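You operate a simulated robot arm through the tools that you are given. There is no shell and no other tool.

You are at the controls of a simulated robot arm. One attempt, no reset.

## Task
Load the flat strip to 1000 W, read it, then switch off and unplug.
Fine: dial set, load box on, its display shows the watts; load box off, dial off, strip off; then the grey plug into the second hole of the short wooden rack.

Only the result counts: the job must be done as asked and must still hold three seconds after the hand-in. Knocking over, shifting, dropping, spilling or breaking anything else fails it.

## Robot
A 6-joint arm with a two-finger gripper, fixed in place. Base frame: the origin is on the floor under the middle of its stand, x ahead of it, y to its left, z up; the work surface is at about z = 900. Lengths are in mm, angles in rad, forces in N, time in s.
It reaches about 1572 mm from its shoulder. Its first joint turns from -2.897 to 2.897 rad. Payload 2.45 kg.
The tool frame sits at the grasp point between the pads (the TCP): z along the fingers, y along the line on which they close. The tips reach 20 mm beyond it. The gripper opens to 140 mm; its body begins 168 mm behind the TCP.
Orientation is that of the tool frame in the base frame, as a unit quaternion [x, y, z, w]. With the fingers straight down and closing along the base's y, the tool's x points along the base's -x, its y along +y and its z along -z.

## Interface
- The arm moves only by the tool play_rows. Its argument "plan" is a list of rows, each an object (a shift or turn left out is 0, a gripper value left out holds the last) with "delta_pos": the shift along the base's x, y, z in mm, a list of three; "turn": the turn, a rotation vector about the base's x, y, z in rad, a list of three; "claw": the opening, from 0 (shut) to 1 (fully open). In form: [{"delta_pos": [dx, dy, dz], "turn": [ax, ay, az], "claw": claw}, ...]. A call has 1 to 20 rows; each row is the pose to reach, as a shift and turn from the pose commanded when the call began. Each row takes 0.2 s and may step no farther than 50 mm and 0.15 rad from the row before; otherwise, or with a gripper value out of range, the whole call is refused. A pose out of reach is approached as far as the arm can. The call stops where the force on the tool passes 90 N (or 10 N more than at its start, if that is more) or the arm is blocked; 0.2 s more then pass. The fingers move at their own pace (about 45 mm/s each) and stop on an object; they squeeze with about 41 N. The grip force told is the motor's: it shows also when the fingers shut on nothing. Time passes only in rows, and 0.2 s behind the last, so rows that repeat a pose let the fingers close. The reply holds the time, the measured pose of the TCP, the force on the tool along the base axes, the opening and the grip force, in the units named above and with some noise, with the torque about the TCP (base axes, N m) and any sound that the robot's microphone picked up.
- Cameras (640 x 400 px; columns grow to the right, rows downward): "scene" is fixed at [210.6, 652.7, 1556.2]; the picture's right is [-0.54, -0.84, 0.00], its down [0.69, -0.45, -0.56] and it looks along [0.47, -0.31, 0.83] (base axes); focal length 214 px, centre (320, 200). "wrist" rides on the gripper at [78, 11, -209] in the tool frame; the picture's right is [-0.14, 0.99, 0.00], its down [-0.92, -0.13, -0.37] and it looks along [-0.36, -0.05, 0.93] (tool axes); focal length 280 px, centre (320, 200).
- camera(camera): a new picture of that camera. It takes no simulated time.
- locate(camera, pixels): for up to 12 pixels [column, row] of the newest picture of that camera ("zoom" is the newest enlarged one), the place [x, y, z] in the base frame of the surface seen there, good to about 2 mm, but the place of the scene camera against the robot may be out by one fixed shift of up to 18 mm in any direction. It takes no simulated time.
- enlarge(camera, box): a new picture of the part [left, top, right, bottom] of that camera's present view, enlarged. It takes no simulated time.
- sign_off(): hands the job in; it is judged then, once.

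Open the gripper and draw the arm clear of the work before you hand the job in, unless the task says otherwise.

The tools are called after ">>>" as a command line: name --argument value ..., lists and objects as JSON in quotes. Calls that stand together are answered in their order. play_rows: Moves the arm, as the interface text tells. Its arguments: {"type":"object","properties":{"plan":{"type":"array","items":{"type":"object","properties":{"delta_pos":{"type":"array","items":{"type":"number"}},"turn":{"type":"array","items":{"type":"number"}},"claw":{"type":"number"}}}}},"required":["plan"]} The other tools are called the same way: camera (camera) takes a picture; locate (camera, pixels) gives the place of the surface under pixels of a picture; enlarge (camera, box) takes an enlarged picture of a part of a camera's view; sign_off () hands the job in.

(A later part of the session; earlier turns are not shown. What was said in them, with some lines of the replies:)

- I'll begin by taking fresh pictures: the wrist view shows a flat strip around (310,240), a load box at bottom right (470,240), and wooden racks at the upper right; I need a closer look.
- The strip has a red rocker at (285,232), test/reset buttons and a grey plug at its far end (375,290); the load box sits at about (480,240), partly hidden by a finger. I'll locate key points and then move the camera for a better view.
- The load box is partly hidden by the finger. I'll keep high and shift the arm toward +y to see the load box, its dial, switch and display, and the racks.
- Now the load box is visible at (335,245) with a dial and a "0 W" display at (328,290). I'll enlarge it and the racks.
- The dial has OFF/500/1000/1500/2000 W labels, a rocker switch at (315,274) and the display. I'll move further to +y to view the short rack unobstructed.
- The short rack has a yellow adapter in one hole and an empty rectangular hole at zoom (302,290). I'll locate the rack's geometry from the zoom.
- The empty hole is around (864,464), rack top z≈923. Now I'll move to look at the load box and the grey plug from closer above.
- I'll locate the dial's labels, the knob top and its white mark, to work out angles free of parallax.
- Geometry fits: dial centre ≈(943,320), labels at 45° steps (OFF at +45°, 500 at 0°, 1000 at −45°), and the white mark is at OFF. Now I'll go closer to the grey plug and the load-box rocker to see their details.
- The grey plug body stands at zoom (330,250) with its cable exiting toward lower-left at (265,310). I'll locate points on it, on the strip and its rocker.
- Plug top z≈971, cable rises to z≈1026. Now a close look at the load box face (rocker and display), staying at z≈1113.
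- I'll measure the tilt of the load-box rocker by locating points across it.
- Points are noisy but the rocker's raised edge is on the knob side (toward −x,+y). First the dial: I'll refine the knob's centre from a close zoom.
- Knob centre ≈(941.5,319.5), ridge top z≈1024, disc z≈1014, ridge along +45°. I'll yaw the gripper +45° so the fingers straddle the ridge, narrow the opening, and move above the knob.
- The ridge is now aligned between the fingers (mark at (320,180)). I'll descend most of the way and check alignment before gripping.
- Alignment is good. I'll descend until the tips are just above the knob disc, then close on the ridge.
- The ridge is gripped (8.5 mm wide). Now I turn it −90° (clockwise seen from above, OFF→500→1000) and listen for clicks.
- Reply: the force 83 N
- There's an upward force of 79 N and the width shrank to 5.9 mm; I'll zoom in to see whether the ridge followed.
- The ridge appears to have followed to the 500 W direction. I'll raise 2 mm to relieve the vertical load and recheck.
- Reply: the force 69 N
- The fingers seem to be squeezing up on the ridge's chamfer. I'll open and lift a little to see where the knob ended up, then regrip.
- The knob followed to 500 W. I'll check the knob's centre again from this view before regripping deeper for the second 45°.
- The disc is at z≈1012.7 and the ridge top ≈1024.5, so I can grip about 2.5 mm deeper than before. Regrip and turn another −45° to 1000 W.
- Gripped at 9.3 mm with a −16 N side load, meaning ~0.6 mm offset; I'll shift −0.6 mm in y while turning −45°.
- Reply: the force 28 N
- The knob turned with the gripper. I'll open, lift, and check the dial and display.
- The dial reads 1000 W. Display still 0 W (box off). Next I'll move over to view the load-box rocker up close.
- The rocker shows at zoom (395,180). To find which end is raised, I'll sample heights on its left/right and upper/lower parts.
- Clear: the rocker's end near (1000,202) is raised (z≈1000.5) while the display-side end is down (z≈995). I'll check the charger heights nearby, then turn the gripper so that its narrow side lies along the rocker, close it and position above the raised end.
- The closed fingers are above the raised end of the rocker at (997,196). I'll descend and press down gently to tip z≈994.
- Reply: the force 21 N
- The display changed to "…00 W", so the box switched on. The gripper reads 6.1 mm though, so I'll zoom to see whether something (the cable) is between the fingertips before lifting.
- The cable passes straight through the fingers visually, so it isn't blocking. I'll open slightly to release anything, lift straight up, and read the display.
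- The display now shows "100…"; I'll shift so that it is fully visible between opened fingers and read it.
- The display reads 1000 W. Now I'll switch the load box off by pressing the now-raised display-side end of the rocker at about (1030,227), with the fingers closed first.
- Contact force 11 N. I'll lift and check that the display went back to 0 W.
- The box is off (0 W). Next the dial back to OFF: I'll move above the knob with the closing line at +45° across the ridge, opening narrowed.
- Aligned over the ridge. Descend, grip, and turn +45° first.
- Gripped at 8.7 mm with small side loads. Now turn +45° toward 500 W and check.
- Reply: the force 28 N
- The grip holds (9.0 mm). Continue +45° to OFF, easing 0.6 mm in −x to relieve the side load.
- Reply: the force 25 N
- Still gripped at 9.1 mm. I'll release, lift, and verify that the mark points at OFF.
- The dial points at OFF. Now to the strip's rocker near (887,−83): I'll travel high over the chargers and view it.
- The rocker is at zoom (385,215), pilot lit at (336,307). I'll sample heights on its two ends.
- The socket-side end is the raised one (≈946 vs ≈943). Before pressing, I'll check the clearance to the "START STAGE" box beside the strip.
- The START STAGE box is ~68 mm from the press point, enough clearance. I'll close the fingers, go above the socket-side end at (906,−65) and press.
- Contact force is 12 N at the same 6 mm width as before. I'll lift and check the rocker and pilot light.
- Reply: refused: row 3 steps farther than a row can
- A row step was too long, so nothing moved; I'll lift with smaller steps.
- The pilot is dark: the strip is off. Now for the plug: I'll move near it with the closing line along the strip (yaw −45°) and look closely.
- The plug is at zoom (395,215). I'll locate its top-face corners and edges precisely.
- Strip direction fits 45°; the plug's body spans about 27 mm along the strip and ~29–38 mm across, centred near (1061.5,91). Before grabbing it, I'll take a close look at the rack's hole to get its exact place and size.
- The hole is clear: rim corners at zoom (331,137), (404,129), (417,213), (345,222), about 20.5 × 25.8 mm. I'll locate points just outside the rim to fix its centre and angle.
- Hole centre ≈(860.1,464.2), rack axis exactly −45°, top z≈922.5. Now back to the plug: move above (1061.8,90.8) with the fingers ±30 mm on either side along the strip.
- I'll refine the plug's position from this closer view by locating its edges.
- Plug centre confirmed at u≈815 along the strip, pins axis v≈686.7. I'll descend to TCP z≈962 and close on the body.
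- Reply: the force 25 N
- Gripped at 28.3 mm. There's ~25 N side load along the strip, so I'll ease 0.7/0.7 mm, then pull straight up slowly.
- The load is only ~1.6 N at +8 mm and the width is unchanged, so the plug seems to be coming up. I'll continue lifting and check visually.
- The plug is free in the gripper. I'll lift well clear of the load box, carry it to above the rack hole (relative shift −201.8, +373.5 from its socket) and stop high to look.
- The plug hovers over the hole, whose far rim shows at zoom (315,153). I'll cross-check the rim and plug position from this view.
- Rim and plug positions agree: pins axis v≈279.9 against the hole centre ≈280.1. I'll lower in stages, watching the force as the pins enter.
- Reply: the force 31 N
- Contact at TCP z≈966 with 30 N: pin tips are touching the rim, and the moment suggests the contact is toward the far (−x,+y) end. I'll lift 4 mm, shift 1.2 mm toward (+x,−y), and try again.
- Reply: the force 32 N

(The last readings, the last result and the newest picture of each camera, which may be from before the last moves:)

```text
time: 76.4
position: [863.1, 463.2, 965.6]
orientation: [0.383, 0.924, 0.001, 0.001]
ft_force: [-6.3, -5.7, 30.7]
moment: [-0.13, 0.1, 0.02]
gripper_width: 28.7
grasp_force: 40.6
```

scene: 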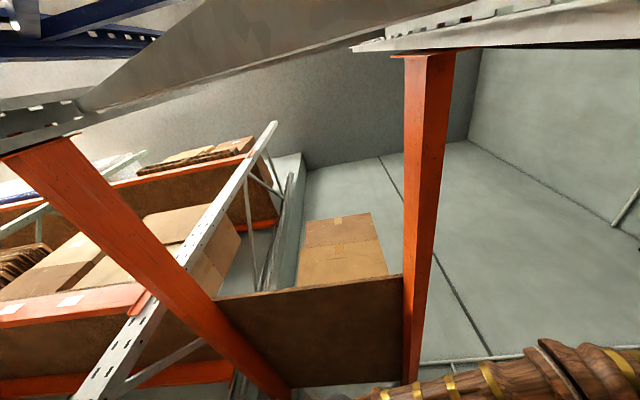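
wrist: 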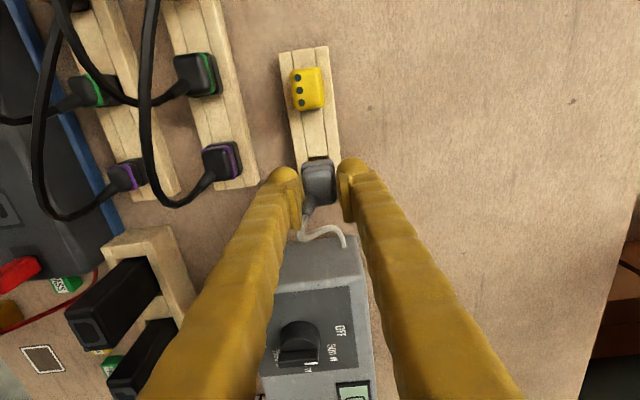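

Still contacting at the same height; the side force and moment now point to contact on the (+x,+y) side of the hole. I'll follow the force: lift, shift about 3 mm toward (−x,−y), and probe gently again.

>>> play_rows --plan '[{"delta_pos": [0, 0, 4]}, {"delta_pos": [-2.3, -1.9, 5]}, {"delta_pos": [-2.3, -1.9, 5]}, {"delta_pos": [-2.3, -1.9, 3]}, {"delta_pos": [-2.3, -1.9, 1.5]}, {"delta_pos": [-2.3, -1.9, 0.3]}, {"delta_pos": [-2.3, -1.9, 0.3]}]'

>>> camera --camera "wrist"

>>> enlarge --camera "wrist" --box '[270, 110, 370, 230]'

```text
time: 78.0
position: [859.3, 460.9, 965.4]
orientation: [0.383, 0.924, 0.0, 0.0]
ft_force: [0.5, 0.1, -0.3]
moment: [0.0, -0.01, 0.02]
gripper_width: 28.3
grasp_force: 41.1
```

```text
taken
```

wrist: 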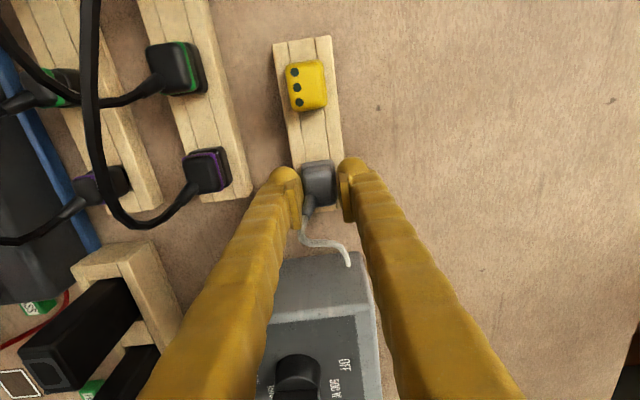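

```text
3.33 times, centred on (320, 170) of wrist
```

zoom: 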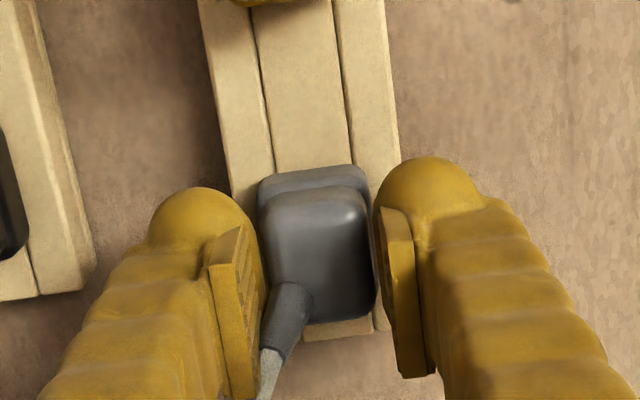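

No contact force now at nearly the same height, so the pins seem to be over the opening. I'll continue down in small steps.

>>> play_rows --plan '[{"delta_pos": [0, 0, -1]}, {"delta_pos": [0, 0, -2]}, {"delta_pos": [0, 0, -3]}, {"delta_pos": [0, 0, -4]}, {"delta_pos": [0, 0, -4]}]'

```text
time: 79.2
position: [859.8, 463.0, 960.0]
orientation: [0.383, 0.924, 0.001, 0.0]
ft_force: [3.9, 0.4, 32.2]
moment: [-0.02, -0.09, 0.0]
gripper_width: 28.4
grasp_force: 41.4
```

The repeated ~30 N suggests the plug's base may already be resting on the rack while the plug slides in the grip (it hung ~17 mm lower in the fingers after extraction). I'll check the plug top's height now: seated would be z≈958.

>>> camera --camera "wrist"

>>> enlarge --camera "wrist" --box '[280, 130, 360, 230]'

>>> locate --camera "zoom" --pixels '[[320, 200], [320, 240], [350, 260], [345, 225], [300, 180], [340, 175], [300, 160], [340, 155], [330, 130], [270, 130], [390, 120], [300, 290]]'

```text
taken
```

wrist: 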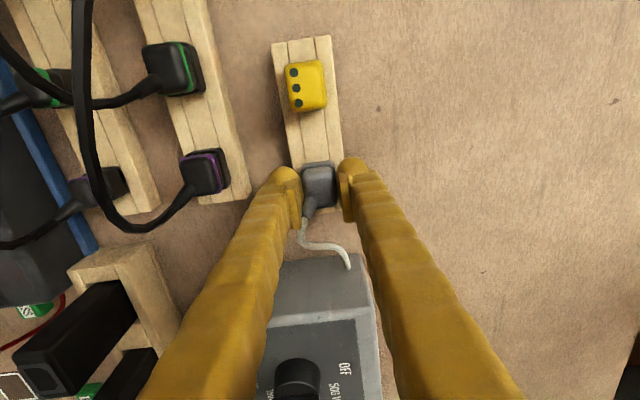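

```text
4.00 times, centred on (320, 180) of wrist
```

zoom: 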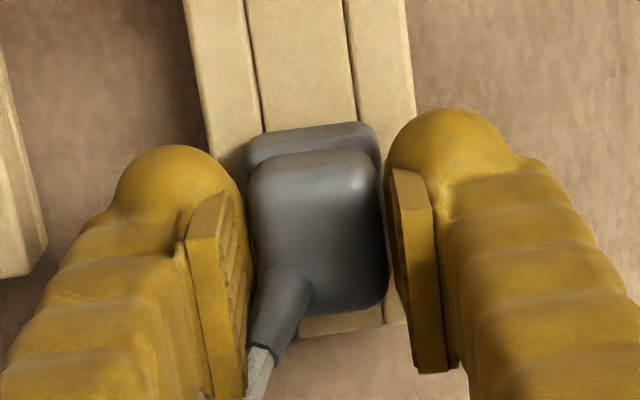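

```text
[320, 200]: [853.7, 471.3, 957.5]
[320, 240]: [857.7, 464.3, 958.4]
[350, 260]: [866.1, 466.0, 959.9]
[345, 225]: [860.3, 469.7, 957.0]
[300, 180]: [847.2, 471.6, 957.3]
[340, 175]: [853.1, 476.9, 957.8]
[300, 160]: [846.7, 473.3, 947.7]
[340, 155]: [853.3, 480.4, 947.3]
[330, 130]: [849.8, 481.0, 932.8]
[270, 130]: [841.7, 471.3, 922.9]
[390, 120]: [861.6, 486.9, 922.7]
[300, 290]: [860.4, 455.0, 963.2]
```

Plug top is at z≈957.8 and rack top 922.7 — the same 35 mm body height as when seated on the strip, so the plug is fully down in the hole. I'll unload slightly, open a little, and lift straight up.

>>> play_rows --plan '[{"delta_pos": [0, 0, 1]}, {"delta_pos": [0, 0, 1], "claw": 0.36}, {"delta_pos": [0, 0, 1], "claw": 0.36}, {"delta_pos": [0, 0, 1], "claw": 0.36}, {"delta_pos": [0, 0, 15], "claw": 0.36}, {"delta_pos": [0, 0, 40], "claw": 0.36}, {"delta_pos": [0, 0, 80], "claw": 0.36}, {"delta_pos": [0, 0, 120], "claw": 0.36}, {"delta_pos": [0, 0, 120], "claw": 0.36}]'

>>> camera --camera "wrist"

>>> enlarge --camera "wrist" --box '[260, 100, 380, 240]'

```text
time: 81.2
position: [859.9, 458.0, 1079.7]
orientation: [0.383, 0.924, 0.0, 0.0]
ft_force: [1.2, -0.2, 0.2]
moment: [0.0, -0.04, -0.01]
gripper_width: 50.3
grasp_force: 0.1
```

```text
taken
```

wrist: 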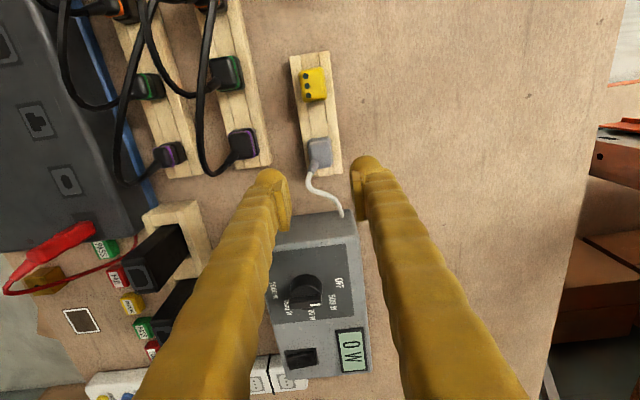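

```text
2.86 times, centred on (320, 170) of wrist
```

zoom: 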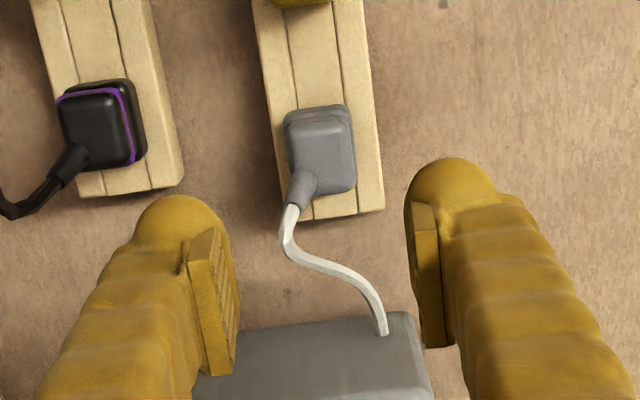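

The plug sits flush in the rack. In this view I want to double-check the dial at (305,290) still points at OFF and the display/rocker state.

>>> enlarge --camera "wrist" --box '[255, 230, 385, 390]'

>>> enlarge --camera "wrist" --box '[290, 120, 350, 190]'

```text
2.50 times, centred on (320, 310) of wrist
```

zoom: 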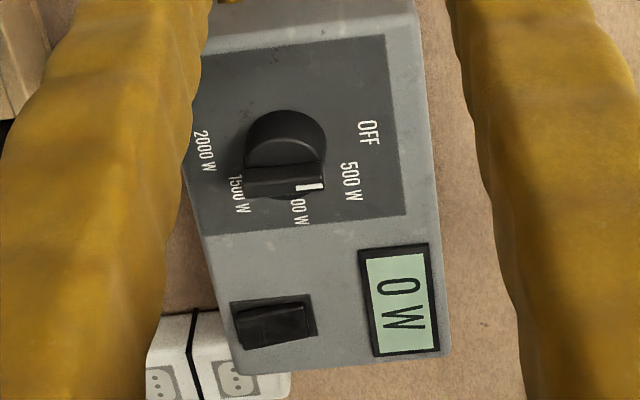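

```text
5.71 times, centred on (320, 155) of wrist
```

zoom: 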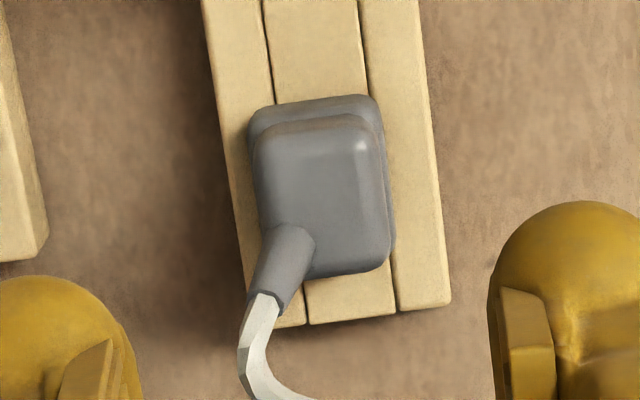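

The knob ridge lies along the OFF direction (tall knob seen in parallax). I'll quantify the ridge angle and check that the rack hasn't moved.

>>> locate --camera "zoom" --pixels '[[278, 322], [447, 300], [215, 60], [415, 40], [320, 200], [350, 250], [320, 100], [395, 270]]'

>>> enlarge --camera "wrist" --box '[260, 250, 360, 340]'

```text
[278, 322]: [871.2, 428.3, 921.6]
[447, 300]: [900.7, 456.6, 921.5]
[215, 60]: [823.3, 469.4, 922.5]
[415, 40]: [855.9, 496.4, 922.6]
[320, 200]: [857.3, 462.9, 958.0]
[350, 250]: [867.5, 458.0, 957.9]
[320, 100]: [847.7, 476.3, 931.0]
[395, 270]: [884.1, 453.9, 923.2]
```

```text
4.44 times, centred on (310, 295) of wrist
```

zoom: 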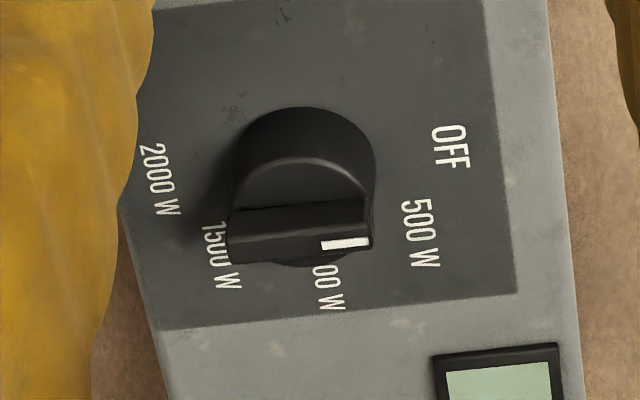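

>>> locate --camera "zoom" --pixels '[[363, 243], [330, 246], [300, 240], [260, 245], [240, 248], [450, 148], [420, 232]]'

>>> enlarge --camera "wrist" --box '[80, 330, 330, 400]'

```text
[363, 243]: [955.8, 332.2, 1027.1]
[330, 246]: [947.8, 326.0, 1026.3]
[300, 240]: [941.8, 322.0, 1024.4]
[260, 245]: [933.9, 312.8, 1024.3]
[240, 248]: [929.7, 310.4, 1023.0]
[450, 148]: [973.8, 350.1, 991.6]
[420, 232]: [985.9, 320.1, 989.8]
```

```text
2.56 times, centred on (205, 365) of wrist
```

zoom: 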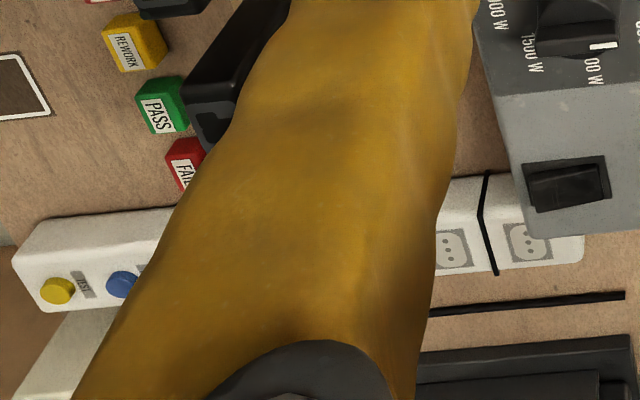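

Ridge angle ≈40–43° matches OFF (45°), same as at the start; rack and plug are in place. I'll now draw the arm up and clear, open the gripper, and take a final overview.

>>> play_rows --plan '[{"delta_pos": [0, 0, 40], "claw": 0.36}, {"delta_pos": [-10, -10, 80], "claw": 1}, {"delta_pos": [-20, -20, 120], "claw": 1}, {"delta_pos": [-30, -40, 155], "claw": 1}, {"delta_pos": [-45, -75, 180], "claw": 1}, {"delta_pos": [-60, -110, 200], "claw": 1}, {"delta_pos": [-75, -145, 220], "claw": 1}, {"delta_pos": [-90, -180, 220], "claw": 1}, {"delta_pos": [-100, -200, 220], "claw": 1}, {"delta_pos": [-100, -200, 220], "claw": 1}]'

>>> camera --camera "wrist"

```text
time: 83.4
position: [760.0, 262.1, 1296.0]
orientation: [0.382, 0.924, 0.0, 0.0]
ft_force: [-0.3, -0.3, -0.3]
moment: [0.0, -0.01, 0.03]
gripper_width: 140.1
grasp_force: 0.1
```

```text
taken
```

wrist: 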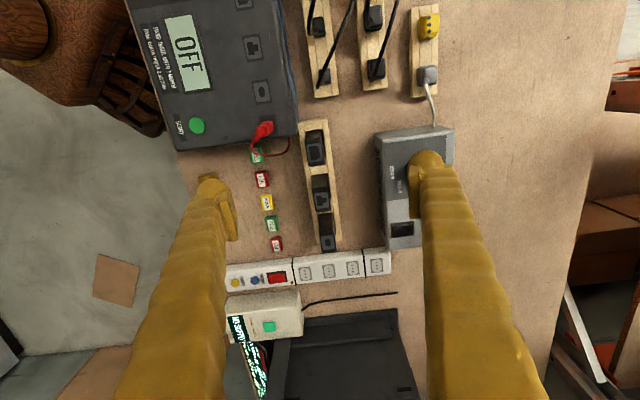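

Everything stands in place; the finger hides the dial. I'll shift a bit toward +y/−x for a final look at the dial, pilot and plug.

>>> play_rows --plan '[{"delta_pos": [10, 40, 0]}, {"delta_pos": [20, 80, 0]}, {"delta_pos": [30, 110, 0]}, {"delta_pos": [30, 110, 0]}, {"delta_pos": [30, 110, 0]}]'

>>> camera --camera "wrist"

>>> enlarge --camera "wrist" --box '[270, 30, 400, 280]'

```text
time: 84.6
position: [789.4, 370.9, 1296.5]
orientation: [0.382, 0.924, 0.0, 0.0]
ft_force: [-0.8, 1.0, 0.3]
moment: [0.01, -0.02, 0.0]
gripper_width: 139.7
grasp_force: 0.0
```

```text
taken
```

wrist: 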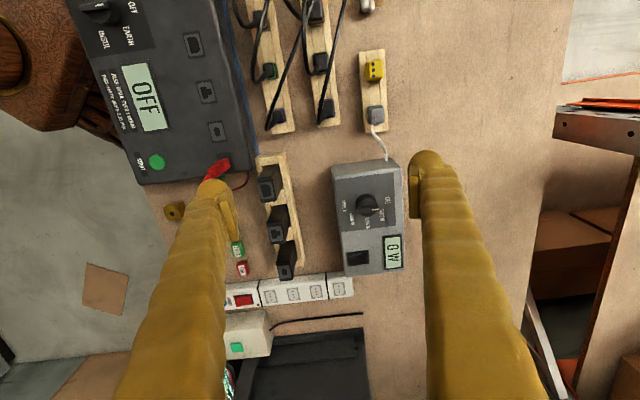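

```text
1.60 times, centred on (335, 155) of wrist
```

zoom: 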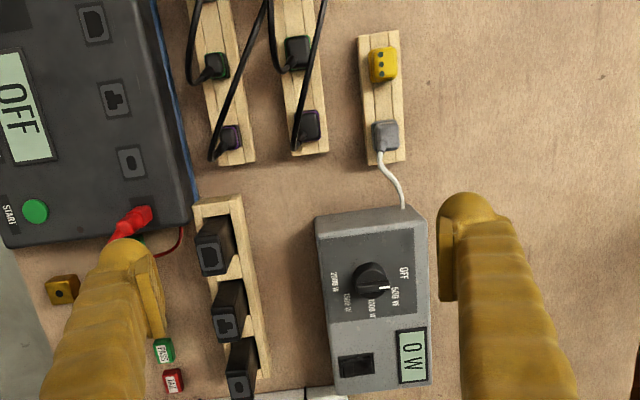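

>>> enlarge --camera "wrist" --box '[330, 160, 410, 280]'

>>> enlarge --camera "wrist" --box '[220, 270, 300, 340]'

```text
3.33 times, centred on (370, 220) of wrist
```

zoom: 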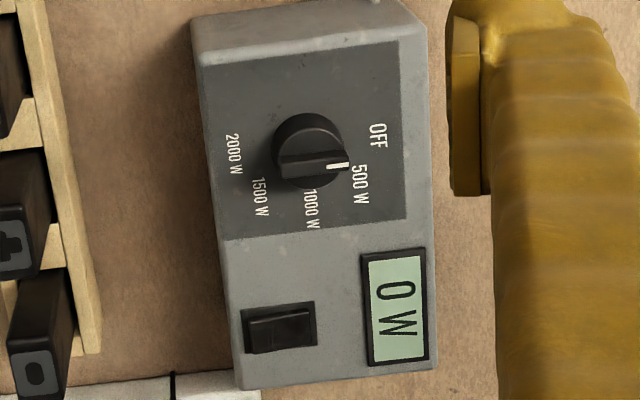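

```text
5.71 times, centred on (260, 305) of wrist
```

zoom: 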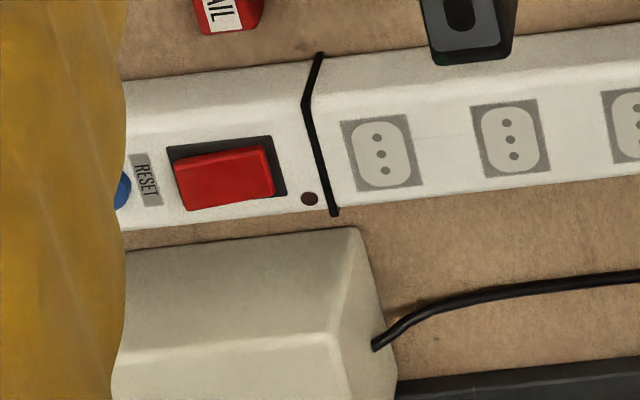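

Final state: dial at OFF, load box 0 W with its rocker off, strip pilot dark, and the grey plug flush in the short rack's second hole. The gripper is open and the arm is clear, so I hand the job in.

>>> sign_off

```text
The job is handed in.
```

The job is done and handed in; I don't have the verdict on it yet. With the dial at 1000 W and the load box on, its display read 1000 W.

- **Load box:** switched off at its rocker, and the display is back to 0 W.
- **Dial:** back at OFF.
- **Strip:** switched off, and its pilot light is dark.
- **Grey plug:** out of the strip and seated in the empty hole of the short wooden rack. The yellow adapter was already in the other hole, so I took the empty one as the second. The plug's base is flush with the rack top.

While lowering the plug I pressed on the rack with about 30 N three times. When I measured the rack afterwards it had not moved. Nothing else in the last pictures looked shifted or knocked over. The arm is clear of the work with the gripper open.
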